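You operate a simulated robot arm through the tools that you are given. There is no shell and no other tool. Be economical: measure what you need, move in short steps, check, and stop when the job is done.

You run a simulated two-armed robot. Do the job below in one go: nothing can be reset, and whatever is moved stays where it is left.

JOB
Put the flattest battery from the grey table on charge in bay 4.
Fine: switch the main switch on; stand the battery on the plate, display outwards; shut the door before the bay is switched on; leave the other bays alone. Set down upright: what you pick out.

It is judged by the outcome, as a careful person would: the job done as asked, and still so three seconds after it is handed in. It fails if anything else is knocked over, pushed out of place, dropped, spilled or broken.

ROBOT AND FRAMES
Two 6-joint arms with three-finger grippers on one trunk, on a base that drives. Base frame: it is fixed to the floor where the robot stands at the start and does not move with it; the origin is under the middle of the robot, x ahead of it, y to its left, z up. Readings come in m, degrees, newtons and seconds.
The left shoulder is at the start at [0.023, 0.17, 1.364], the right one opposite. With the tool pointing down near the work surface each hand reaches from about 0.3 to 0.58 m from the robot's upright axis, wherever it stands, measured 20 degrees to its own side. Places, roughly: door of bay four [1.1, 0.7, 0.9]; main switch [1.2, 0, 1.4]; switch of bay five [1.2, 0.2, 0.8]; switch of bay four [1.1, 0.5, 0.8]; switch of bay one [1.1, 0.5, 1.1]; switch of bay six [1.3, -0.1, 0.8]; switch of bay three [1.3, -0.1, 1.1]; switch of bay two [1.2, 0.2, 1.1]. Payload 2.2 kg a hand.
The tool frame of a hand sits at the grasp point between the pads (the TCP): z along the fingers, y along the line on which they close. The tips reach 0.025 m beyond it. Largest opening 0.104 m; the body of the gripper starts 0.074 m behind the TCP.
Orientation is that of the tool frame in the base frame, as [roll, pitch, yaw] about the fixed x, y, z axes, in that order (R = Rz(yaw) Ry(pitch) Rx(roll)). With the fingers straight down and closing along the base's y, the tool's x points along the base's -x, its y along +y and its z along -z.

CONTROLS
- The arms move only by the tool play_rows. It takes "left_rows", "right_rows" or both (then of equal length, played together; a hand with none holds still); each is a list that holds one entry, the list of rows, each a list of 6 numbers: the shift along the tool's x, y, z in units of 30 mm (1.0 is 30 mm), then the turn, a rotation vector about the tool's x, y, z in units of 5 degrees (1.0 is 5 degrees). In form: [[[x, y, z, rx, ry, rz], ...]]. A call has 1 to 8 rows; each row shifts and turns the commanded pose from where the row before left it, along the tool's axes as they then stand. "left_jaw" and "right_jaw" are, for a hand that has rows, the opening, from 0 (shut) to 1 (fully open), set as the call begins (left out, the last holds). A call with a number of a shift or a turn outside -1 to 1 is refused whole. Each row takes 0.2 s and may step no farther than 0.05 m and 8.6 degrees from the row before; otherwise, or with a gripper value out of range, the whole call is refused. Where a pose cannot be reached the arm comes as near as it can. A force on the tool above 40 N (or 10 N above the force at the start of the call, whichever is more), or a blocked arm, ends the call early, and 0.2 s more pass. The fingers move at their own pace and stop on an object; they squeeze with about 23 N. The grip force told is the motor's: it shows also when the fingers shut on nothing. Time passes only in rows, and 0.2 s behind the last, so rows that do not move let the fingers close. It gives the time, the measured TCP pose, the force on the tool (base axes), the opening and the grip force at its end, in the units of the frame above (readings bear some noise), with the torque about the TCP (base axes, N m) and any sound that the robot's microphone picked up, and new pictures: "show" is both (left out), scene, wrist or none (wrist: the cameras of the hands that moved).
- Cameras (640 x 400 px; columns grow to the right, rows downward): "scene" is now at [0.1715, -0.0064, 1.3124]; the picture's right is [0.01, -1.00, 0.00], its down [-0.20, -0.00, -0.98] and it looks along [0.98, 0.01, -0.20] (base axes); focal length 254 px, centre (320, 200). "left" rides on the left gripper at [0.082, -0.003, -0.104] in its tool frame; the picture's right is [0.04, 1.00, 0.00], its down [-0.75, 0.03, -0.66] and it looks along [-0.66, 0.03, 0.75] (tool axes); focal length 256 px, centre (320, 200). "right" rides on the right gripper at [0.082, 0.003, -0.104] in its tool frame; the picture's right is [-0.04, 1.00, 0.00], its down [-0.75, -0.03, -0.66] and it looks along [-0.66, -0.03, 0.75] (tool axes); focal length 256 px, centre (320, 200). There is no depth. A picture from a camera that has moved, and an enlarged one, comes with that camera's place and axes in the base frame and with its lens. The place of the scene camera against the robot may be out by one fixed shift of up to 0.025 m in any direction.
- lift_body(by): slides the trunk up (or, below 0, down) by that many m; the arms and the scene camera ride with it, the base frame stays. It gives what a move gives, with no picture.
- base_move(legs): drives the robot by 1 to 6 legs, each [ahead, left, turn to the left] in m, m and degrees, along the robot's own axes; the way and the turn of a leg run together, so that a leg with both is an arc; at most 1.5 m and 180 degrees a leg. The arms and the cameras ride along, it lands a little off, and it stops where it bumps. It gives what a move gives, and a new picture of the scene camera.
- pan_tilt(pan, tilt): turns the head with the scene camera to pan (to the left, within 60 degrees either way) and tilt (down, from -29 to 69), counted from straight ahead of the robot. It gives what a move gives, and a new picture of the scene camera.
- zoom(camera, box): a new picture of the part [left, top, right, bottom] of that camera's present view, enlarged. It takes no simulated time.
- close_job(): hands the job in; it is judged then, once.

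Work in short steps. Places have to be worked out from the pictures, the camera data and where the tool is seen: move nearer, look again, correct. Check each grasp and each placing, and mend what went wrong. You have 120 turns and 260 pictures in all, those below and enlarged ones among them. Open the grippers and draw the arms clear of the work before you hand the job in, unless the task says otherwise; then end with one line.

The tools are called after "Request:" by a JSON object that holds its "method" and its "body". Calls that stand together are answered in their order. play_rows: Moves the arms, as the interface text tells. Its arguments: {"type":"object","properties":{"left_rows":{"type":"array","items":{"type":"array","items":{"type":"array","items":{"type":"number"}}}},"left_jaw":{"type":"number"},"right_rows":{"type":"array","items":{"type":"array","items":{"type":"array","items":{"type":"number"}}}},"right_jaw":{"type":"number"},"show":{"type":"string","enum":["both","scene","wrist","none"]}},"required":[]} The other tools are called the same way: lift_body (by) slides the trunk up or down; base_move (legs) drives the base; pan_tilt (pan, tilt) turns the head that bears the scene camera; zoom (camera, box) takes an enlarged picture of a part of a camera's view; close_job () hands the job in.

At the start:

```text
clock: 0.0
left_eef_pos: [0.5668, 0.2717, 0.9992]
left_ee_rot: [-180.0, 0.0, -180.0]
left_wrist_force: [-0.1, -0.3, -0.5]
left_moment: [-0.01, 0.0, 0.01]
left_gripper_width: 0.1039
left_grasp_force: 0.1
right_eef_pos: [0.5609, -0.2742, 1.0002]
right_ee_rot: [-180.0, 0.0, 179.9]
right_wrist_force: [0.0, -0.2, -0.1]
right_moment: [0.03, 0.01, 0.04]
right_gripper_width: 0.1042
right_grasp_force: 0.2
trunk travel left (down, up): [-0.557, 0.185]
robot x, y, heading: [0.0014, -0.0004, -0.1]
head pan, tilt: [0.7, 11.6]
```

scene: 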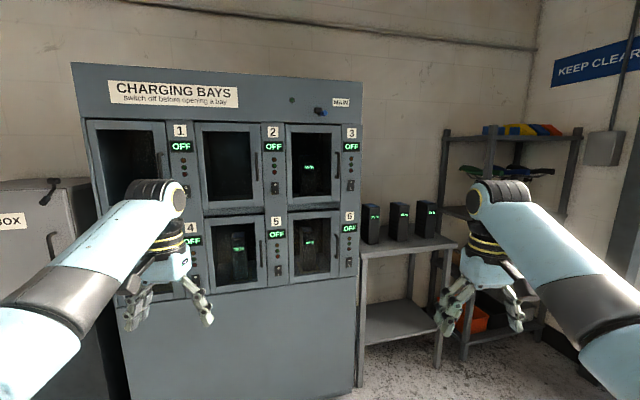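
right: 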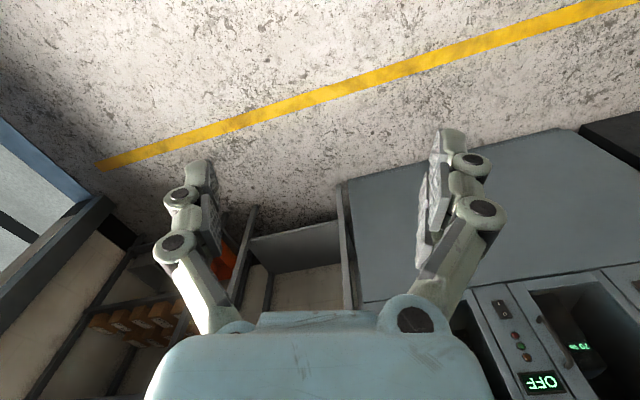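
left: 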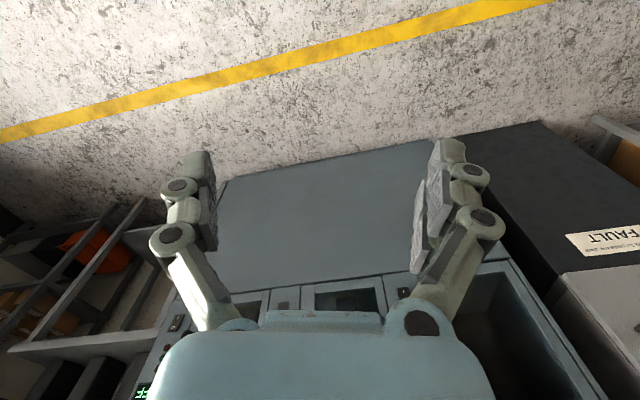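

I'll start with a close look at the batteries, the cabinet and bay 4.

Request:
{"method": "zoom", "body": {"camera": "scene", "box": [340, 180, 480, 268]}}

Request:
{"method": "zoom", "body": {"camera": "scene", "box": [70, 60, 370, 300]}}

```text
4.55 times, centred on (410, 224) of scene
camera zoom: at [0.1715, -0.0064, 1.3124], right [0.01, -1.0, 0.0], down [-0.2, 0.0, -0.98], along [0.98, 0.01, -0.2], focal length 1155 px, centre (-89, 91)
```

zoom: 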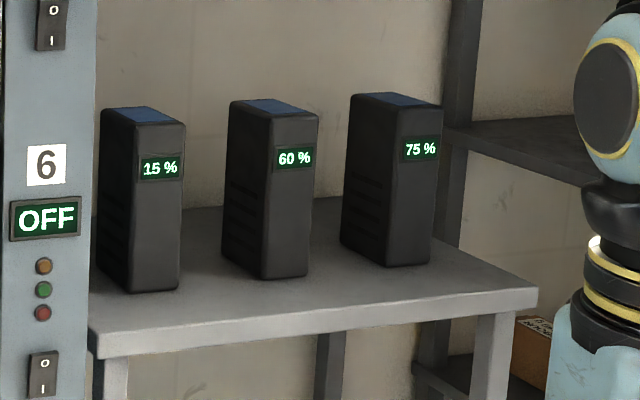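

```text
1.67 times, centred on (220, 180) of scene
camera zoom: at [0.1715, -0.0064, 1.3124], right [0.01, -1.0, 0.0], down [-0.2, 0.0, -0.98], along [0.98, 0.01, -0.2], focal length 423 px, centre (487, 233)
```

zoom: 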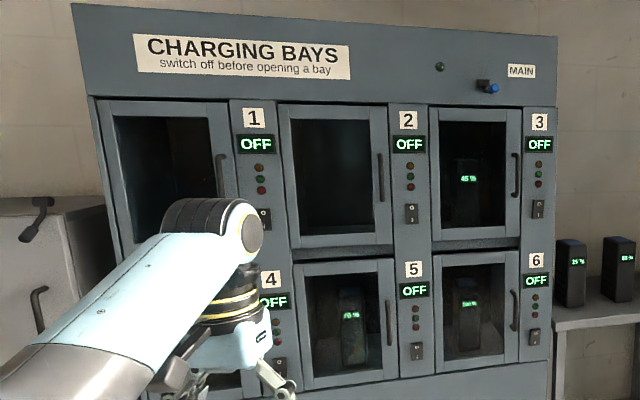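

The 15 % battery, leftmost on the table, looks flattest. The cabinet face is turned about 16°, and bay 4 is hidden by the left arm. I turn both hands to point ahead, which suits the horizontal work.

Request:
{"method": "play_rows", "body": {"left_rows": [[[0, 0, 0, 0, -1, 0], [0, 0, 0, 0, -1, 0], [0, 0, 0, 0, -1, 0], [0, 0, 0, 0, -1, 0], [0, 0, 0, 0, -1, 0], [0, 0, 0, 0, -1, 0], [0, 0, 0, 0, -1, 0], [0, 0, 0, 0, -1, 0]]], "right_rows": [[[0, 0, 0, 0, -1, 0], [0, 0, 0, 0, -1, 0], [0, 0, 0, 0, -1, 0], [0, 0, 0, 0, -1, 0], [0, 0, 0, 0, -1, 0], [0, 0, 0, 0, -1, 0], [0, 0, 0, 0, -1, 0], [0, 0, 0, 0, -1, 0]]], "show": "none"}}

Request:
{"method": "play_rows", "body": {"left_rows": [[[0, 0, 0, 0, -1, 0], [0, 0, 0, 0, -1, 0], [0, 0, 0, 0, -1, 0], [0, 0, 0, 0, -1, 0], [0, 0, 0, 0, -1, 0], [0, 0, 0, 0, -1, 0], [0, 0, 0, 0, -1, 0], [0, 0, 0, 0, -1, 0]]], "right_rows": [[[0, 0, 0, 0, -1, 0], [0, 0, 0, 0, -1, 0], [0, 0, 0, 0, -1, 0], [0, 0, 0, 0, -1, 0], [0, 0, 0, 0, -1, 0], [0, 0, 0, 0, -1, 0], [0, 0, 0, 0, -1, 0], [0, 0, 0, 0, -1, 0]]], "show": "both"}}

```text
clock: 1.8
left_eef_pos: [0.566, 0.2713, 1.0008]
left_ee_rot: [180.0, 40.1, 179.9]
left_wrist_force: [0.5, -0.3, 0.7]
left_moment: [-0.03, 0.0, 0.01]
left_gripper_width: 0.1039
left_grasp_force: 0.0
right_eef_pos: [0.5596, -0.2738, 1.0004]
right_ee_rot: [180.0, 40.1, 180.0]
right_wrist_force: [0.2, 1.0, -0.5]
right_moment: [0.02, -0.05, -0.04]
right_gripper_width: 0.104
right_grasp_force: 0.2
trunk travel left (down, up): [-0.557, 0.185]
robot x, y, heading: [-0.002, 0.001, -0.1]
head pan, tilt: [0.7, 11.6]
```

```text
clock: 3.6
left_eef_pos: [0.5662, 0.2719, 1.0007]
left_ee_rot: [179.7, 80.1, 179.8]
left_wrist_force: [-0.5, -0.6, -0.1]
left_moment: [-0.02, -0.01, -0.02]
left_gripper_width: 0.1042
left_grasp_force: 0.0
right_eef_pos: [0.5603, -0.2734, 0.9995]
right_ee_rot: [180.0, 80.1, -179.9]
right_wrist_force: [1.2, 0.3, -0.7]
right_moment: [-0.01, 0.0, 0.0]
right_gripper_width: 0.104
right_grasp_force: 0.0
trunk travel left (down, up): [-0.557, 0.185]
robot x, y, heading: [-0.0002, 0.0022, -0.0]
head pan, tilt: [0.7, 11.6]
camera scene: at [0.1711, -0.0064, 1.3125], right [0.01, -1.0, 0.0], down [-0.2, 0.0, -0.98], along [0.98, 0.01, -0.2], focal length 254 px, centre (320, 200)
camera right: at [0.4427, -0.2687, 0.9369], right [0.01, 1.0, 0.04], down [-0.52, -0.03, 0.86], along [0.86, -0.03, 0.52], focal length 256 px, centre (320, 200)
camera left: at [0.4492, 0.2679, 0.9371], right [-0.01, 1.0, -0.04], down [-0.52, 0.03, 0.86], along [0.86, 0.03, 0.52], focal length 256 px, centre (320, 200)
```

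scene: 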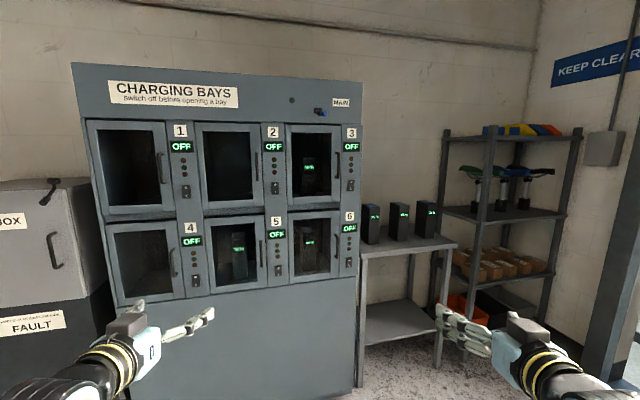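
right: 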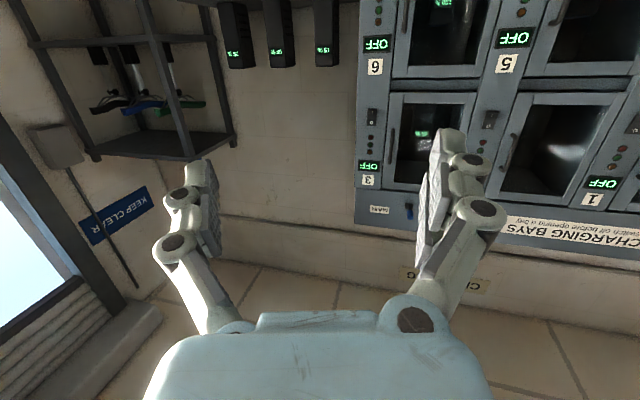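
left: 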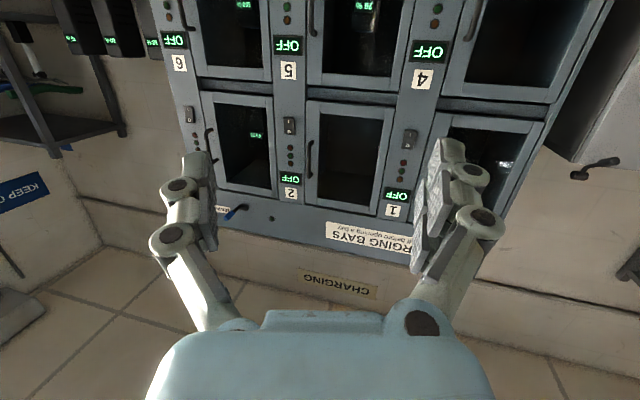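

Hands point forward and the view is clear now. I'll zoom on bay 4 and on the main switch.

Request:
{"method": "zoom", "body": {"camera": "scene", "box": [90, 200, 220, 310]}}

Request:
{"method": "zoom", "body": {"camera": "scene", "box": [270, 80, 370, 150]}}

```text
3.64 times, centred on (155, 255) of scene
camera zoom: at [0.1711, -0.0064, 1.3125], right [0.01, -1.0, 0.0], down [-0.2, 0.0, -0.98], along [0.98, 0.01, -0.2], focal length 924 px, centre (920, 0)
```

zoom: 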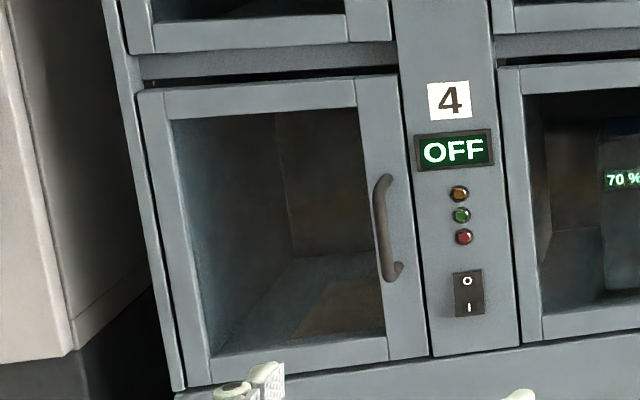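

```text
5.71 times, centred on (320, 115) of scene
camera zoom: at [0.1711, -0.0064, 1.3125], right [0.01, -1.0, 0.0], down [-0.2, 0.0, -0.98], along [0.98, 0.01, -0.2], focal length 1452 px, centre (320, 686)
```

zoom: 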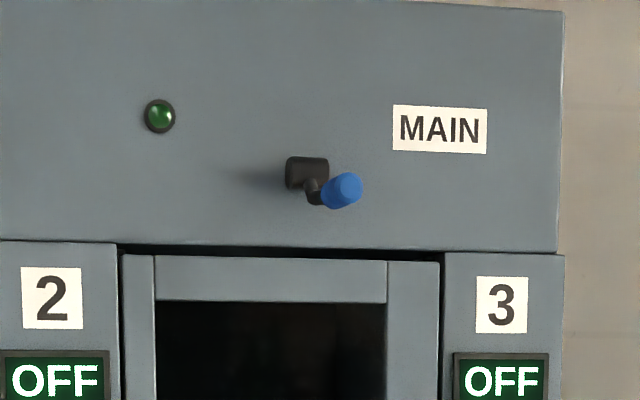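

Bay 4 is empty, off, with its door hinged on the left, and the main lever with the blue grip is at the top right. I drive square to the cabinet, about 0.78 m from its face, to look closer.

Request:
{"method": "base_move", "body": {"legs": [[0, 0, 16.7], [0.4, -0.08, 0]]}}

Request:
{"method": "pan_tilt", "body": {"pan": -20, "tilt": 0}}

Request:
{"method": "zoom", "body": {"camera": "scene", "box": [240, 60, 440, 185]}}

```text
clock: 7.1
left_eef_pos: [0.8734, 0.46, 0.9989]
left_ee_rot: [179.9, 79.8, -163.7]
left_wrist_force: [0.6, 0.7, 0.1]
left_moment: [-0.02, -0.01, 0.03]
left_gripper_width: 0.1041
left_grasp_force: 0.1
right_eef_pos: [1.0219, -0.0631, 1.0008]
right_ee_rot: [180.0, 79.9, -163.6]
right_wrist_force: [0.2, -0.2, -0.2]
right_moment: [-0.01, -0.04, -0.02]
right_gripper_width: 0.1041
right_grasp_force: 0.1
trunk travel left (down, up): [-0.557, 0.185]
robot x, y, heading: [0.4073, 0.0401, 16.5]
head pan, tilt: [0.7, 11.6]
camera scene: at [0.571, 0.0788, 1.3123], right [0.3, -0.96, 0.0], down [-0.19, -0.06, -0.98], along [0.94, 0.29, -0.2], focal length 254 px, centre (320, 200)
```

scene: 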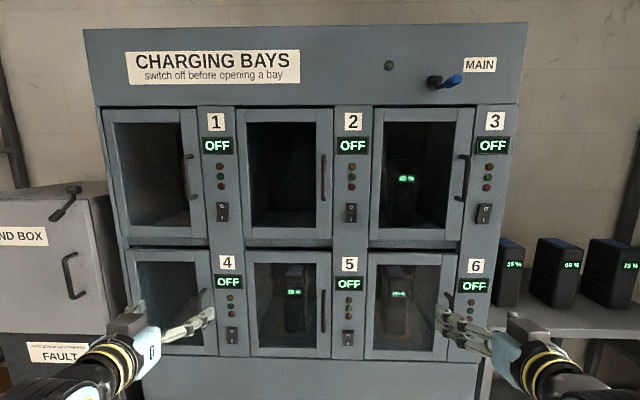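

```text
clock: 7.9
left_eef_pos: [0.8721, 0.4598, 0.9996]
left_ee_rot: [179.9, 80.0, -163.8]
left_wrist_force: [-0.1, 0.2, 0.1]
left_moment: [-0.01, -0.01, 0.02]
left_gripper_width: 0.104
left_grasp_force: 0.1
right_eef_pos: [1.021, -0.0644, 0.9998]
right_ee_rot: [180.0, 80.0, -163.5]
right_wrist_force: [-0.8, -0.2, 0.1]
right_moment: [-0.02, -0.02, -0.04]
right_gripper_width: 0.1041
right_grasp_force: 0.0
trunk travel left (down, up): [-0.557, 0.185]
robot x, y, heading: [0.4069, 0.0346, 16.7]
head pan, tilt: [-20.0, 0.0]
camera scene: at [0.571, 0.0458, 1.331], right [-0.06, -1.0, 0.0], down [0.0, 0.0, -1.0], along [1.0, -0.06, 0.0], focal length 254 px, centre (320, 200)
```

scene: 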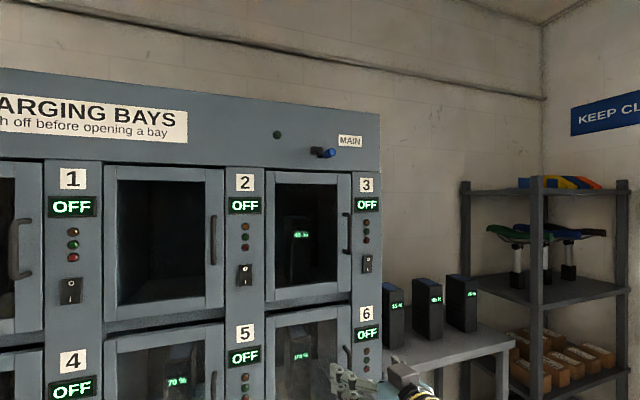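

```text
3.20 times, centred on (340, 122) of scene
camera zoom: at [0.571, 0.0458, 1.331], right [-0.06, -1.0, 0.0], down [0.0, 0.0, -1.0], along [1.0, -0.06, 0.0], focal length 813 px, centre (256, 448)
```

zoom: 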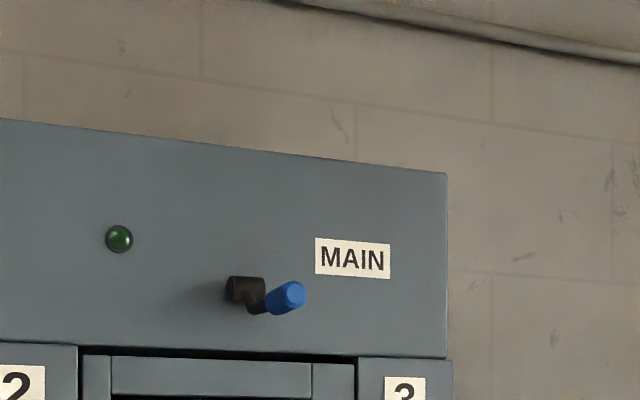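

Triangulated: the hub of the main lever is near (1.265, 0.013, 1.466) and its blue end near (1.167, -0.013, 1.442), sticking out of the face. I raise the trunk to see it level and find out how it moves.

Request:
{"method": "lift_body", "body": {"by": 0.17}}

Request:
{"method": "zoom", "body": {"camera": "scene", "box": [290, 155, 370, 205]}}

Request:
{"method": "zoom", "body": {"camera": "right", "box": [200, 0, 440, 200]}}

```text
clock: 9.8
left_eef_pos: [0.8727, 0.46, 1.1693]
left_ee_rot: [180.0, 80.0, -163.6]
left_wrist_force: [0.5, 0.0, -1.8]
left_moment: [-0.02, 0.02, -0.02]
left_gripper_width: 0.1038
left_grasp_force: 0.1
right_eef_pos: [1.0213, -0.0637, 1.1702]
right_ee_rot: [180.0, 79.9, -163.4]
right_wrist_force: [0.6, -0.1, 0.6]
right_moment: [-0.01, 0.01, 0.01]
right_gripper_width: 0.1041
right_grasp_force: 0.0
trunk travel left (down, up): [-0.727, 0.015]
robot x, y, heading: [0.4039, 0.0364, 16.4]
head pan, tilt: [-20.0, 0.0]
```

```text
8.00 times, centred on (330, 180) of scene
camera zoom: at [0.5703, 0.0455, 1.5015], right [-0.06, -1.0, 0.0], down [0.0, 0.0, -1.0], along [1.0, -0.06, 0.0], focal length 2032 px, centre (240, 360)
```

zoom: 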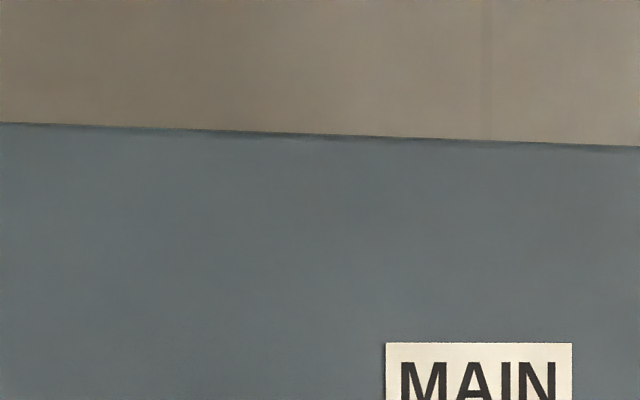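

```text
2.00 times, centred on (320, 100) of right
camera zoom: at [0.907, -0.093, 1.1067], right [-0.28, 0.96, 0.04], down [-0.48, -0.18, 0.86], along [0.83, 0.22, 0.51], focal length 512 px, centre (320, 400)
```

zoom: 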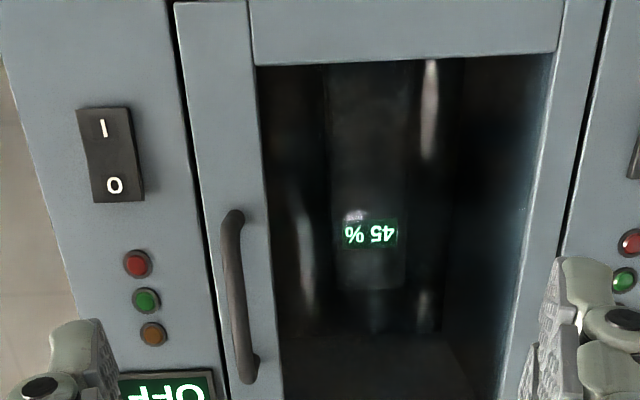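

Request:
{"method": "zoom", "body": {"camera": "scene", "box": [270, 180, 398, 260]}}

Request:
{"method": "zoom", "body": {"camera": "right", "box": [200, 150, 440, 300]}}

```text
5.00 times, centred on (334, 220) of scene
camera zoom: at [0.5703, 0.0455, 1.5015], right [-0.06, -1.0, 0.0], down [0.0, 0.0, -1.0], along [1.0, -0.06, 0.0], focal length 1270 px, centre (250, 100)
```

zoom: 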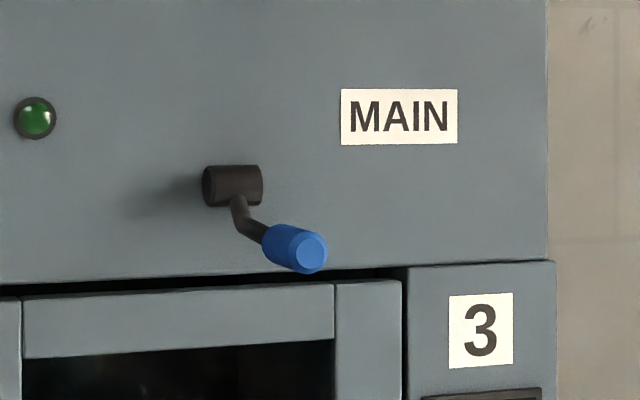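

```text
2.67 times, centred on (320, 225) of right
camera zoom: at [0.907, -0.093, 1.1067], right [-0.28, 0.96, 0.04], down [-0.48, -0.18, 0.86], along [0.83, 0.22, 0.51], focal length 683 px, centre (320, 133)
```

zoom: 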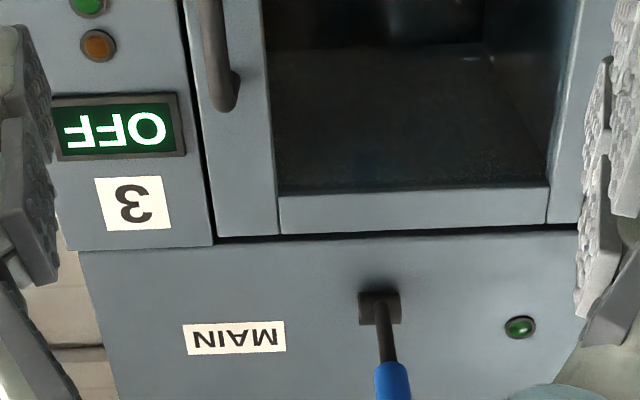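

The lever pivots on a horizontal hub and is down (off); it has to be flipped up. I level the right hand and raise it in front of the lever, with a small shift left.

Request:
{"method": "play_rows", "body": {"right_rows": [[[0, 0, 0, 0, -1, 0], [0, 0, 0, 0, -1, 0], [-1, 0.2, 0, 0, 0, 0], [-1, 0.2, 0, 0, 0, 0], [-1, 0.2, 0, 0, 0, 0], [-1, 0.2, 0, 0, 0, 0], [-1, 0.1, 0, 0, 0, 0], [-1, 0, 0, 0, 0, 0]]], "right_jaw": 0.5, "show": "both"}}

```text
clock: 11.6
left_eef_pos: [0.872, 0.46, 1.1692]
left_ee_rot: [179.9, 80.0, -163.6]
left_wrist_force: [0.8, -0.3, 0.4]
left_moment: [0.01, 0.01, 0.02]
left_gripper_width: 0.104
left_grasp_force: 0.1
right_eef_pos: [1.0123, -0.0374, 1.3491]
right_ee_rot: [-172.5, 89.9, -156.0]
right_wrist_force: [0.4, -0.2, 0.4]
right_moment: [0.0, 0.01, 0.01]
right_gripper_width: 0.0519
right_grasp_force: 0.1
trunk travel left (down, up): [-0.727, 0.015]
robot x, y, heading: [0.4039, 0.0401, 16.7]
head pan, tilt: [-20.0, 0.0]
camera scene: at [0.5703, 0.0457, 1.5016], right [-0.06, -1.0, 0.0], down [0.0, 0.0, -1.0], along [1.0, -0.06, 0.0], focal length 254 px, centre (320, 200)
camera right: at [0.9106, -0.0628, 1.2675], right [-0.28, 0.96, 0.04], down [-0.62, -0.22, 0.75], along [0.73, 0.19, 0.66], focal length 256 px, centre (320, 200)
```

scene: 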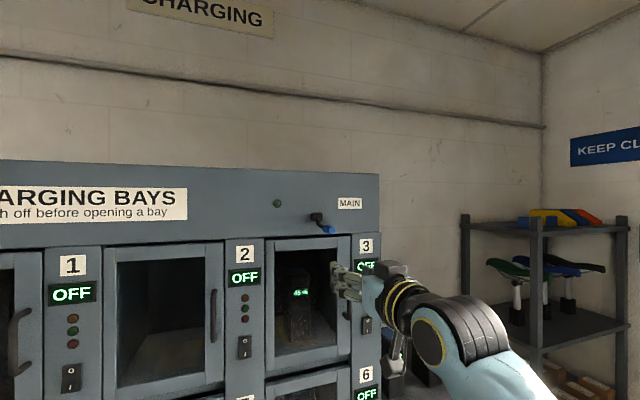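
right: 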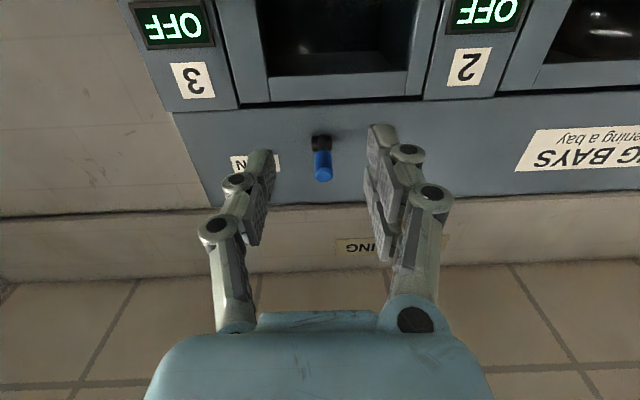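

The lever is centred between the fingers, its blue end about 0.10 m higher and 0.16 m further in. I go up 0.10 m and forward 0.12 m, then look.

Request:
{"method": "play_rows", "body": {"right_rows": [[[-1, 0, 0, 0, 0, 0], [-1, 0, 0, 0, 0, 0], [-1, 0, 0, 0, 0, 0], [-0.35, 0, 0.5, 0, 0, 0], [0, 0, 1, 0, 0, 0], [0, 0, 1, 0, 0, 0], [0, 0, 1, 0, 0, 0], [0, 0, 0.5, 0, 0, 0]]], "show": "both"}}

```text
clock: 13.4
left_eef_pos: [0.873, 0.4605, 1.17]
left_ee_rot: [179.9, 79.9, -163.5]
left_wrist_force: [0.0, 0.6, 0.2]
left_moment: [0.0, 0.01, 0.0]
left_gripper_width: 0.1039
left_grasp_force: 0.1
right_eef_pos: [1.1283, -0.0039, 1.4501]
right_ee_rot: [164.3, 90.0, -179.2]
right_wrist_force: [1.1, -0.3, -0.2]
right_moment: [0.03, -0.03, -0.01]
right_gripper_width: 0.052
right_grasp_force: 0.1
trunk travel left (down, up): [-0.727, 0.015]
robot x, y, heading: [0.4055, 0.036, 16.5]
head pan, tilt: [-20.0, 0.0]
camera scene: at [0.5705, 0.0456, 1.5016], right [-0.06, -1.0, 0.0], down [0.0, 0.0, -1.0], along [1.0, -0.06, 0.0], focal length 254 px, centre (320, 200)
camera right: at [1.0265, -0.0294, 1.3683], right [-0.28, 0.96, 0.04], down [-0.62, -0.22, 0.75], along [0.73, 0.19, 0.66], focal length 256 px, centre (320, 200)
```

scene: 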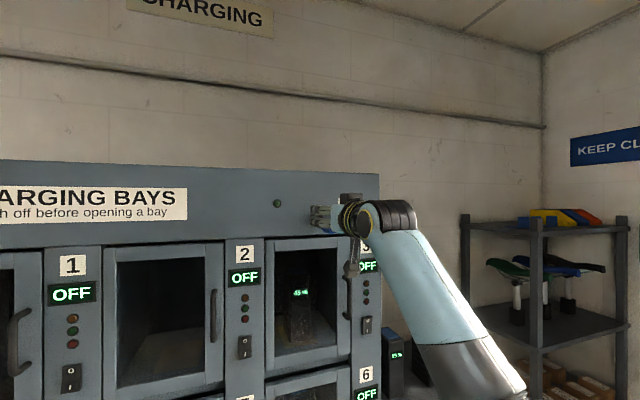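
right: 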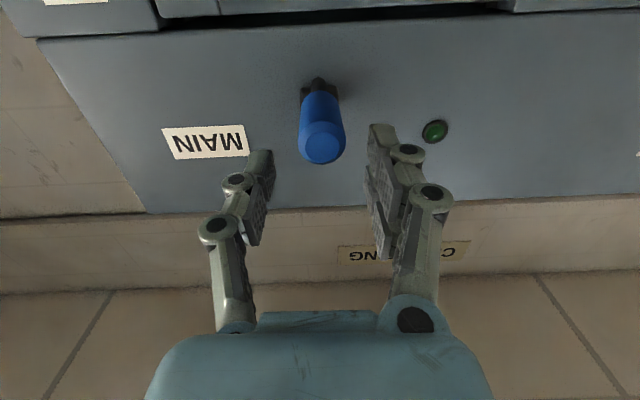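

The blue grip lies centred, its end about 0.04 m ahead of the TCP at equal height (z≈1.448). I advance 0.055 m and close on it.

Request:
{"method": "play_rows", "body": {"right_rows": [[[0, 0, 0.95, 0, 0, 0], [0, 0, 0.9, 0, 0, 0]]], "show": "wrist"}}

Request:
{"method": "play_rows", "body": {"right_rows": [[[0, 0, 0, 0, 0, 0], [0, 0, 0, 0, 0, 0], [0, 0, 0, 0, 0, 0], [0, 0, 0, 0, 0, 0]]], "right_jaw": 0.1, "show": "wrist"}}

```text
clock: 14.0
left_eef_pos: [0.8721, 0.4599, 1.1704]
left_ee_rot: [179.9, 79.9, -163.7]
left_wrist_force: [0.3, 0.0, -0.3]
left_moment: [0.01, 0.0, 0.0]
left_gripper_width: 0.1039
left_grasp_force: 0.0
right_eef_pos: [1.1818, 0.0121, 1.4504]
right_ee_rot: [-161.5, 89.9, -144.9]
right_wrist_force: [0.3, -0.3, 0.6]
right_moment: [-0.01, 0.0, 0.02]
right_gripper_width: 0.0517
right_grasp_force: 0.0
trunk travel left (down, up): [-0.727, 0.015]
robot x, y, heading: [0.4083, 0.0395, 16.4]
head pan, tilt: [-20.0, 0.0]
camera right: at [1.0802, -0.0129, 1.3682], right [-0.28, 0.96, 0.04], down [-0.62, -0.21, 0.75], along [0.73, 0.19, 0.66], focal length 256 px, centre (320, 200)
```

right: 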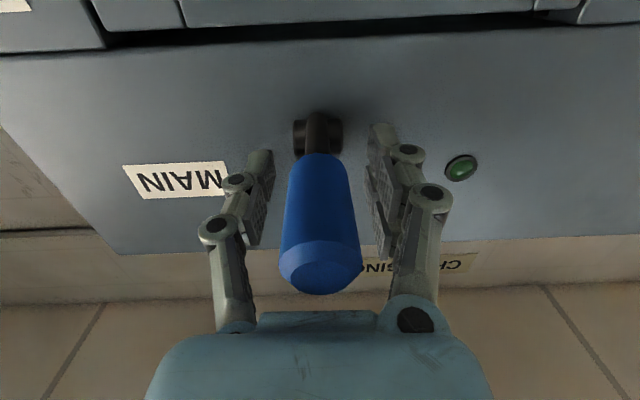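

```text
clock: 15.0
left_eef_pos: [0.8716, 0.4609, 1.1708]
left_ee_rot: [179.9, 80.0, -163.6]
left_wrist_force: [0.2, -0.6, -0.6]
left_moment: [0.01, 0.0, 0.02]
left_gripper_width: 0.1041
left_grasp_force: 0.0
right_eef_pos: [1.1794, 0.0129, 1.451]
right_ee_rot: [78.3, 90.0, 94.8]
right_wrist_force: [-4.4, 4.4, 0.9]
right_moment: [0.12, 0.04, -0.04]
right_gripper_width: 0.0117
right_grasp_force: 5.2
trunk travel left (down, up): [-0.727, 0.015]
robot x, y, heading: [0.405, 0.0413, 16.5]
head pan, tilt: [-20.0, 0.0]
camera right: at [1.0788, -0.0128, 1.3688], right [-0.29, 0.96, 0.04], down [-0.62, -0.22, 0.75], along [0.73, 0.19, 0.66], focal length 256 px, centre (320, 200)
```

right: 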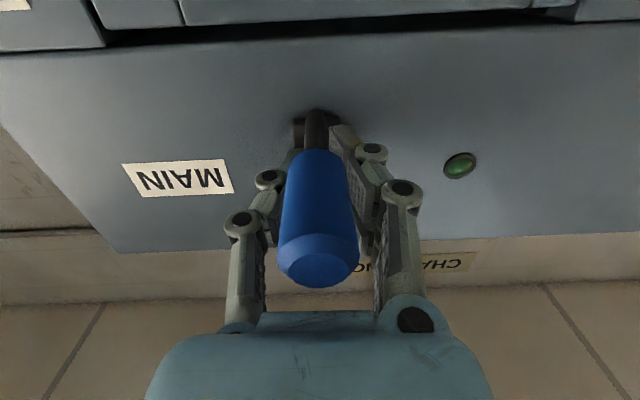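

The lever hangs lower and is longer than I judged (blue end near x=1.112, z=1.417), so the fingers only pinch its top. I open, draw back 0.045 m, go below it and close, to push it up from underneath.

Request:
{"method": "play_rows", "body": {"right_rows": [[[0, 0, 0, 0, 0, 0], [0, 0, 0, 0, 0, 0], [0, 0, -1, 0, 0, 0], [0, 0, -0.5, 0, 0, 0], [1, 0, 0, 0, 0, 0], [1, 0, 0, 0, 0, 0], [0.5, 0, 0, 0, 0, 0]]], "right_jaw": 0.55, "show": "none"}}

Request:
{"method": "play_rows", "body": {"right_rows": [[[0, 0, 0, 0, 0, 0], [0, 0, 0, 0, 0, 0], [0, 0, 0, 0, 0, 0], [0, 0, 0, 0, 0, 0]]], "right_jaw": 0, "show": "wrist"}}

```text
clock: 16.6
left_eef_pos: [0.8725, 0.4605, 1.1706]
left_ee_rot: [179.9, 80.1, -163.7]
left_wrist_force: [-0.8, 0.0, 0.7]
left_moment: [0.05, 0.02, 0.03]
left_gripper_width: 0.104
left_grasp_force: 0.0
right_eef_pos: [1.1387, -0.0008, 1.376]
right_ee_rot: [-177.5, 90.0, -160.9]
right_wrist_force: [0.1, 0.4, 0.5]
right_moment: [-0.01, 0.03, 0.02]
right_gripper_width: 0.0572
right_grasp_force: 0.0
trunk travel left (down, up): [-0.727, 0.015]
robot x, y, heading: [0.4052, 0.0379, 16.6]
head pan, tilt: [-20.0, 0.0]
```

```text
clock: 17.6
left_eef_pos: [0.8717, 0.4599, 1.1695]
left_ee_rot: [179.9, 80.0, -163.6]
left_wrist_force: [-0.4, 0.4, -1.0]
left_moment: [0.01, -0.07, 0.02]
left_gripper_width: 0.1039
left_grasp_force: 0.0
right_eef_pos: [1.1388, 0.0005, 1.3759]
right_ee_rot: [-4.0, 90.0, 12.5]
right_wrist_force: [0.2, -0.4, 0.3]
right_moment: [0.01, 0.02, 0.01]
right_gripper_width: 0.0
right_grasp_force: 22.5
trunk travel left (down, up): [-0.727, 0.015]
robot x, y, heading: [0.4062, 0.0385, 16.8]
head pan, tilt: [-20.0, 0.0]
camera right: at [1.0365, -0.0255, 1.2934], right [-0.28, 0.96, 0.04], down [-0.62, -0.22, 0.75], along [0.73, 0.19, 0.66], focal length 256 px, centre (320, 200)
```

right: 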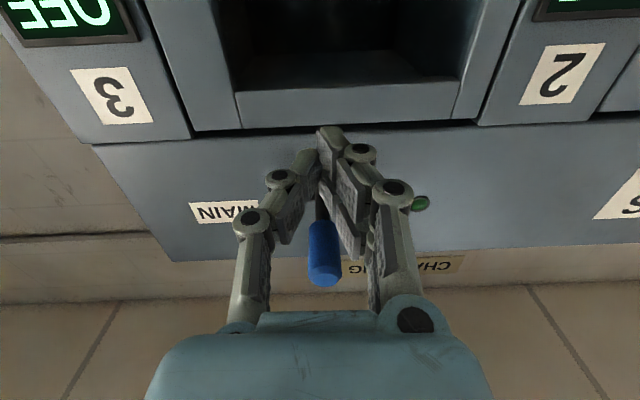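

The closed fingers are beneath the lever, aligned with it. I push up.

Request:
{"method": "play_rows", "body": {"right_rows": [[[-1, 0, 0, 0, 0, 0], [-1, 0, 0, 0, 0, 0], [-1, 0, 0, 0, 0, 0], [-1, 0, 0, 0, 0, 0]]], "show": "both"}}

```text
clock: 18.6
left_eef_pos: [0.8689, 0.4589, 1.1716]
left_ee_rot: [179.8, 80.1, -163.7]
left_wrist_force: [1.1, -0.8, -0.3]
left_moment: [0.01, 0.03, 0.02]
left_gripper_width: 0.1042
left_grasp_force: 0.1
right_eef_pos: [1.1348, -0.0017, 1.4927]
right_ee_rot: [176.0, 89.6, -167.6]
right_wrist_force: [-13.7, -1.5, -16.3]
right_moment: [-0.15, -0.09, 0.22]
right_gripper_width: 0.0001
right_grasp_force: 23.5
trunk travel left (down, up): [-0.727, 0.015]
robot x, y, heading: [0.4065, 0.035, 16.7]
head pan, tilt: [-20.0, 0.0]
camera scene: at [0.5673, 0.0443, 1.5017], right [-0.06, -1.0, 0.0], down [0.0, 0.0, -1.0], along [1.0, -0.06, 0.0], focal length 254 px, centre (320, 200)
camera right: at [1.0325, -0.0268, 1.4118], right [-0.28, 0.96, 0.04], down [-0.62, -0.21, 0.76], along [0.73, 0.19, 0.65], focal length 256 px, centre (320, 200)
```

scene: 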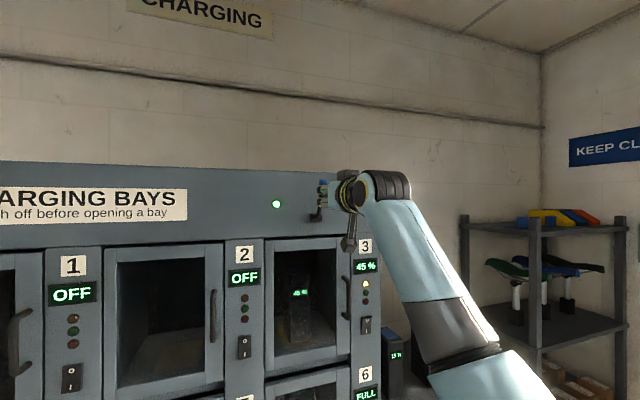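
right: 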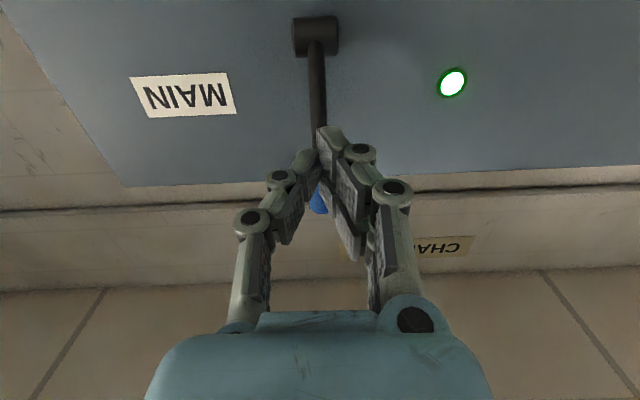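

The main lamp is lit. I nudge a touch more to seat the lever, then drop away and retreat to see that it stays on.

Request:
{"method": "play_rows", "body": {"right_rows": [[[-0.3, 0, 0, 0, 0, 0], [1, 0, 0, 0, 0, 0], [1, 0, -0.5, 0, 0, 0], [0, 0, -1, 0, 0, 0], [0, 0, -1, 0, 0, 0], [0, 0, -1, 0, 0, 0], [0, 0, -1, 0, 0, 0], [0, 0, -1, 0, 0, 0]]], "show": "scene"}}

```text
clock: 19.0
left_eef_pos: [0.8697, 0.4593, 1.1717]
left_ee_rot: [179.9, 80.1, -163.8]
left_wrist_force: [0.3, 0.3, 1.3]
left_moment: [-0.01, 0.01, -0.03]
left_gripper_width: 0.1042
left_grasp_force: 0.1
right_eef_pos: [1.1349, -0.0011, 1.494]
right_ee_rot: [173.6, 89.3, -169.9]
right_wrist_force: [-12.8, -3.6, -4.2]
right_moment: [0.0, -0.17, 0.01]
right_gripper_width: 0.0
right_grasp_force: 23.2
trunk travel left (down, up): [-0.727, 0.015]
robot x, y, heading: [0.4048, 0.0417, 16.5]
head pan, tilt: [-20.0, 0.0]
stopped in row 1 (right hand): the force on the tool passed its limit at 45 N (the readings are from after the stop); the commanded pose is now the measured one
camera scene: at [0.5671, 0.0445, 1.5021], right [-0.06, -1.0, 0.0], down [0.0, 0.0, -1.0], along [1.0, -0.06, 0.0], focal length 254 px, centre (320, 200)
```

scene: 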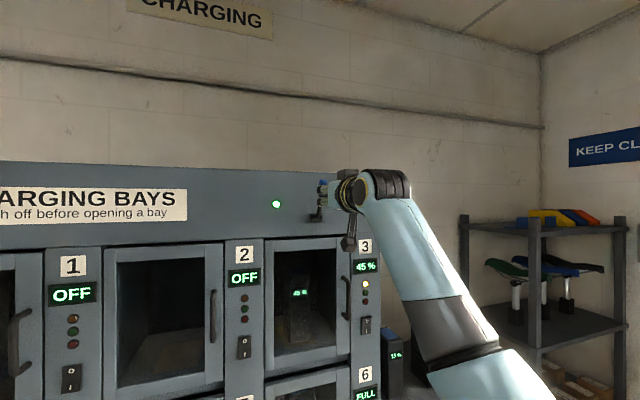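

The lever is at its stop. I retreat downward and back.

Request:
{"method": "play_rows", "body": {"right_rows": [[[1, 0, 0, 0, 0, 0], [1, 0, 0, 0, 0, 0], [1, 0, 0, 0, 0, 0], [0, 0, -1, 0, 0, 0], [0, 0, -1, 0, 0, 0], [0, 0, -1, 0, 0, 0], [0, 0, -1, 0, 0, 0], [0, 0, -1, 0, 0, 0]]], "show": "scene"}}

Request:
{"method": "lift_body", "body": {"by": -0.3}}

Request:
{"method": "pan_tilt", "body": {"pan": 15, "tilt": 15}}

```text
clock: 20.8
left_eef_pos: [0.8709, 0.4589, 1.1694]
left_ee_rot: [180.0, 80.0, -163.8]
left_wrist_force: [-0.1, 0.3, 0.1]
left_moment: [0.01, -0.03, 0.06]
left_gripper_width: 0.1041
left_grasp_force: 0.0
right_eef_pos: [0.9923, -0.0441, 1.4056]
right_ee_rot: [178.3, 89.3, -165.1]
right_wrist_force: [0.5, 0.9, 0.1]
right_moment: [-0.02, 0.02, -0.02]
right_gripper_width: 0.0
right_grasp_force: 22.6
trunk travel left (down, up): [-0.727, 0.015]
robot x, y, heading: [0.4076, 0.0387, 16.4]
head pan, tilt: [-20.0, 0.0]
camera scene: at [0.5687, 0.0449, 1.5018], right [-0.06, -1.0, 0.0], down [0.0, 0.0, -1.0], along [1.0, -0.06, 0.0], focal length 254 px, centre (320, 200)
```

scene: 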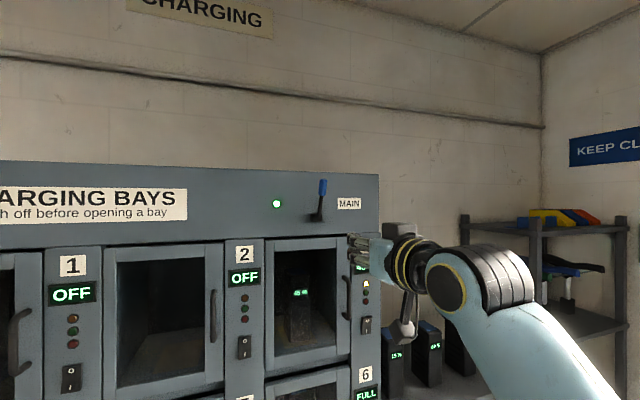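

```text
clock: 23.8
left_eef_pos: [0.8719, 0.4593, 0.8696]
left_ee_rot: [179.9, 80.0, -163.7]
left_wrist_force: [-0.2, 0.0, 0.2]
left_moment: [0.0, 0.0, 0.0]
left_gripper_width: 0.1036
left_grasp_force: 0.0
right_eef_pos: [0.9921, -0.0428, 1.1044]
right_ee_rot: [176.6, 89.2, -166.9]
right_wrist_force: [0.5, -0.2, -0.1]
right_moment: [0.03, 0.05, -0.01]
right_gripper_width: 0.0001
right_grasp_force: 23.4
trunk travel left (down, up): [-0.427, 0.315]
robot x, y, heading: [0.4068, 0.0403, 16.5]
head pan, tilt: [-20.0, 0.0]
```

```text
clock: 24.8
left_eef_pos: [0.8728, 0.4596, 0.8702]
left_ee_rot: [179.9, 80.0, -163.7]
left_wrist_force: [0.5, 0.6, 0.1]
left_moment: [-0.03, -0.03, -0.01]
left_gripper_width: 0.1038
left_grasp_force: 0.1
right_eef_pos: [0.9926, -0.0428, 1.1053]
right_ee_rot: [176.7, 89.3, -166.9]
right_wrist_force: [-0.6, -0.4, -0.8]
right_moment: [-0.01, -0.05, 0.03]
right_gripper_width: 0.0003
right_grasp_force: 22.8
trunk travel left (down, up): [-0.427, 0.315]
robot x, y, heading: [0.4052, 0.0329, 16.5]
head pan, tilt: [15.0, 15.0]
camera scene: at [0.5631, 0.1006, 1.1746], right [0.52, -0.85, 0.0], down [-0.22, -0.13, -0.97], along [0.82, 0.5, -0.26], focal length 254 px, centre (320, 200)
```

scene: 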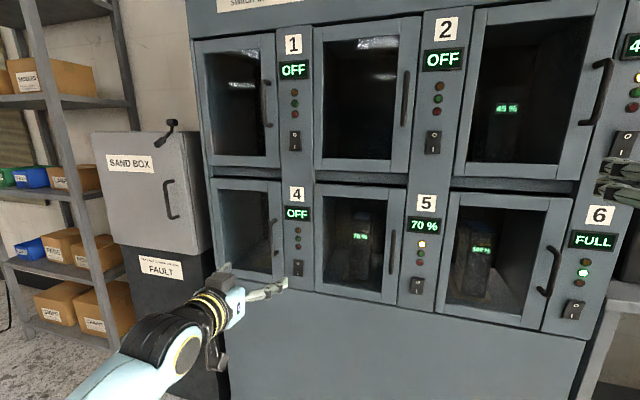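

Main is on and stays on; the bay 4 switch still shows OFF. Now the left hand for the door: I level it, raise it slightly and look at the handle.

Request:
{"method": "play_rows", "body": {"left_rows": [[[0, 0.5, 0, 0, -1, 0], [0, 0.8, 0, 0, -1, 0], [-0.7, 0, 0, 0, 0, 0]]], "left_jaw": 0.6, "show": "both"}}

Request:
{"method": "zoom", "body": {"camera": "scene", "box": [200, 160, 320, 300]}}

```text
clock: 25.6
left_eef_pos: [0.861, 0.4919, 0.8908]
left_ee_rot: [-142.8, 90.0, -126.4]
left_wrist_force: [0.0, 0.3, -0.3]
left_moment: [-0.01, 0.0, 0.01]
left_gripper_width: 0.0625
left_grasp_force: 0.0
left hand out of reach, approached as far as the arm can: row 2
right_eef_pos: [0.9912, -0.0431, 1.1043]
right_ee_rot: [176.3, 89.2, -167.1]
right_wrist_force: [0.2, -0.2, 0.8]
right_moment: [0.03, 0.01, 0.0]
right_gripper_width: 0.0
right_grasp_force: 23.2
trunk travel left (down, up): [-0.427, 0.315]
robot x, y, heading: [0.4025, 0.0376, 16.4]
head pan, tilt: [15.0, 15.0]
camera scene: at [0.5629, 0.1006, 1.1746], right [0.52, -0.85, 0.0], down [-0.22, -0.14, -0.97], along [0.82, 0.5, -0.26], focal length 254 px, centre (320, 200)
camera left: at [0.7624, 0.4587, 0.8091], right [-0.28, 0.96, -0.04], down [-0.64, -0.16, 0.75], along [0.72, 0.24, 0.66], focal length 256 px, centre (320, 200)
```

scene: 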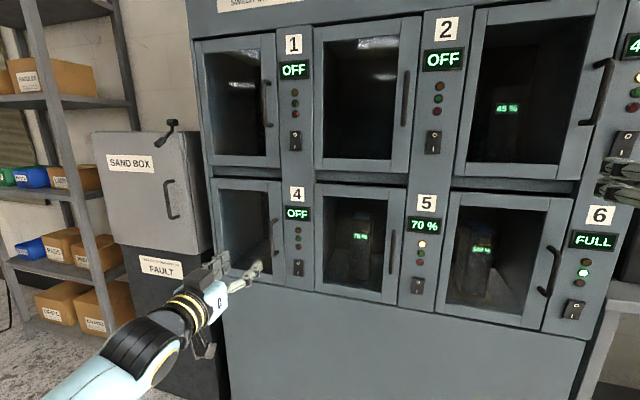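
left: 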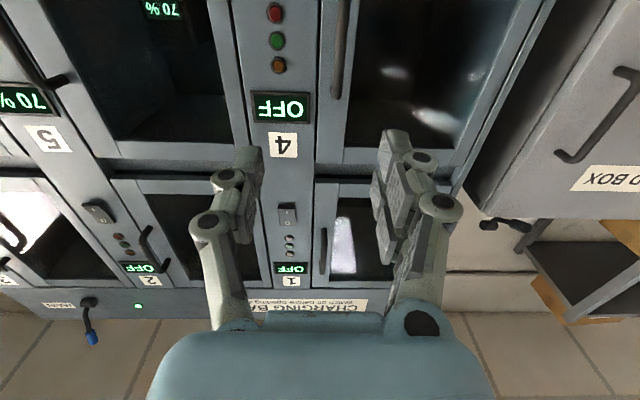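

```text
2.86 times, centred on (260, 230) of scene
camera zoom: at [0.5629, 0.1006, 1.1746], right [0.52, -0.85, 0.0], down [-0.22, -0.14, -0.97], along [0.82, 0.5, -0.26], focal length 726 px, centre (491, 114)
```

zoom: 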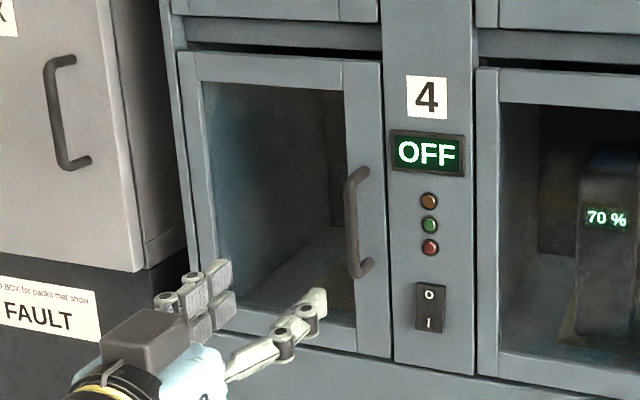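

The handle bar lies slightly left of the fingers at z≈0.83–0.915, but it's beyond arm's reach. I drive a little forward and left, keeping the fingertips short of it.

Request:
{"method": "base_move", "body": {"legs": [[0.13, 0.025, 0]]}}

Request:
{"method": "play_rows", "body": {"left_rows": [[[0.5, 0, 0, 0, 0, 0]]], "show": "wrist"}}

```text
clock: 26.9
left_eef_pos: [0.9799, 0.5537, 0.8899]
left_ee_rot: [-178.8, 89.9, -162.1]
left_wrist_force: [0.1, -0.2, 0.0]
left_moment: [0.0, 0.01, -0.02]
left_gripper_width: 0.0623
left_grasp_force: 0.1
right_eef_pos: [1.1105, 0.0197, 1.1049]
right_ee_rot: [178.0, 89.1, -165.3]
right_wrist_force: [0.2, 0.9, -0.9]
right_moment: [-0.01, -0.01, -0.03]
right_gripper_width: 0.0
right_grasp_force: 23.2
trunk travel left (down, up): [-0.427, 0.315]
robot x, y, heading: [0.519, 0.1002, 16.5]
head pan, tilt: [15.0, 15.0]
camera scene: at [0.6814, 0.1626, 1.1743], right [0.52, -0.85, 0.0], down [-0.22, -0.14, -0.97], along [0.82, 0.5, -0.26], focal length 254 px, centre (320, 200)
```

scene: 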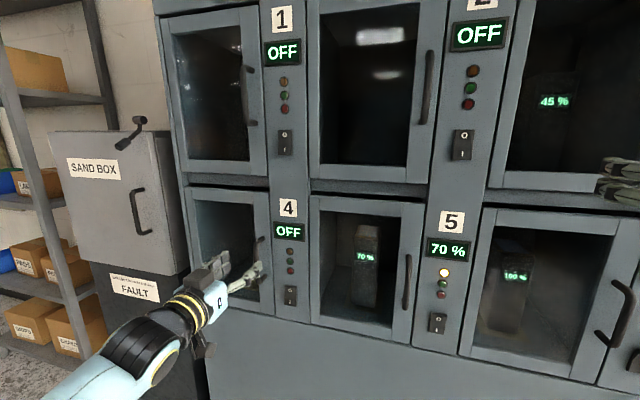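

```text
clock: 27.3
left_eef_pos: [0.9786, 0.5539, 0.8763]
left_ee_rot: [138.7, 89.9, 155.3]
left_wrist_force: [0.5, 0.0, 0.0]
left_moment: [0.0, -0.04, 0.01]
left_gripper_width: 0.062
left_grasp_force: 0.0
right_eef_pos: [1.1104, 0.0194, 1.1042]
right_ee_rot: [178.1, 89.3, -165.2]
right_wrist_force: [0.4, -0.4, 0.8]
right_moment: [-0.01, -0.03, -0.02]
right_gripper_width: 0.0001
right_grasp_force: 23.2
trunk travel left (down, up): [-0.427, 0.315]
robot x, y, heading: [0.5221, 0.0988, 16.3]
head pan, tilt: [15.0, 15.0]
camera left: at [0.8796, 0.5205, 0.794], right [-0.28, 0.96, -0.04], down [-0.64, -0.16, 0.75], along [0.72, 0.24, 0.66], focal length 256 px, centre (320, 200)
```

left: 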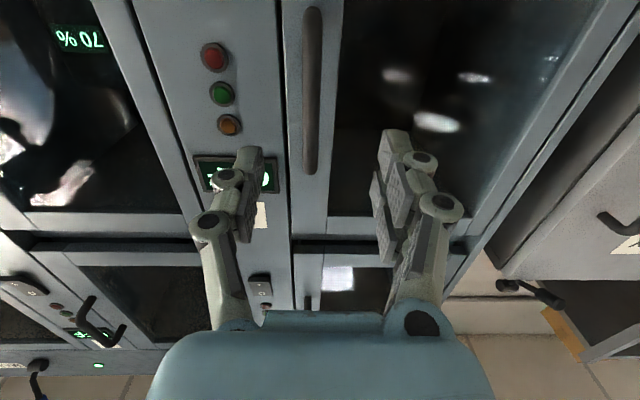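

The handle is centred between the fingers, with z from about 0.81 to 0.915. I advance 0.06 m and look before gripping.

Request:
{"method": "play_rows", "body": {"left_rows": [[[0.3, 0, 1, 0, 0, 0], [0, -0.05, 1, 0, 0, 0]]], "show": "both"}}

```text
clock: 27.9
left_eef_pos: [1.0206, 0.5666, 0.8662]
left_ee_rot: [161.8, 89.6, 178.5]
left_wrist_force: [0.3, 0.3, -0.4]
left_moment: [0.01, 0.0, -0.01]
left_gripper_width: 0.0622
left_grasp_force: 0.0
left hand out of reach, approached as far as the arm can: row 2
right_eef_pos: [1.1096, 0.0192, 1.1035]
right_ee_rot: [177.1, 89.2, -166.4]
right_wrist_force: [0.5, -0.1, 0.6]
right_moment: [-0.01, 0.01, 0.0]
right_gripper_width: 0.0
right_grasp_force: 22.7
trunk travel left (down, up): [-0.427, 0.315]
robot x, y, heading: [0.517, 0.0995, 16.6]
head pan, tilt: [15.0, 15.0]
camera scene: at [0.6801, 0.1619, 1.1746], right [0.52, -0.85, 0.0], down [-0.22, -0.14, -0.97], along [0.82, 0.51, -0.26], focal length 254 px, centre (320, 200)
camera left: at [0.9199, 0.532, 0.7848], right [-0.29, 0.96, -0.04], down [-0.63, -0.16, 0.76], along [0.72, 0.24, 0.65], focal length 256 px, centre (320, 200)
```

scene: 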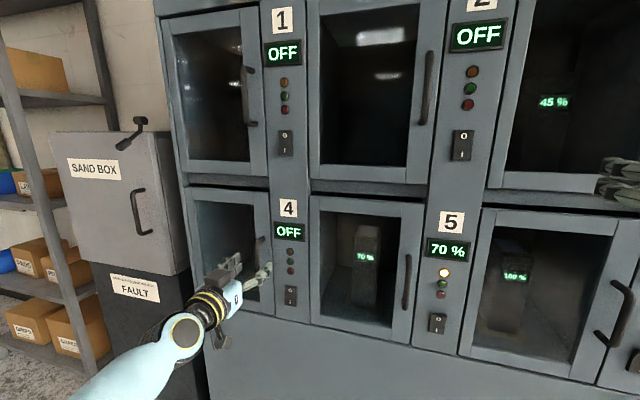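
left: 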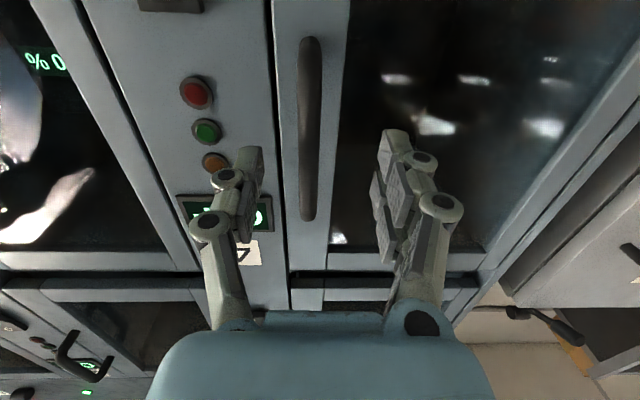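

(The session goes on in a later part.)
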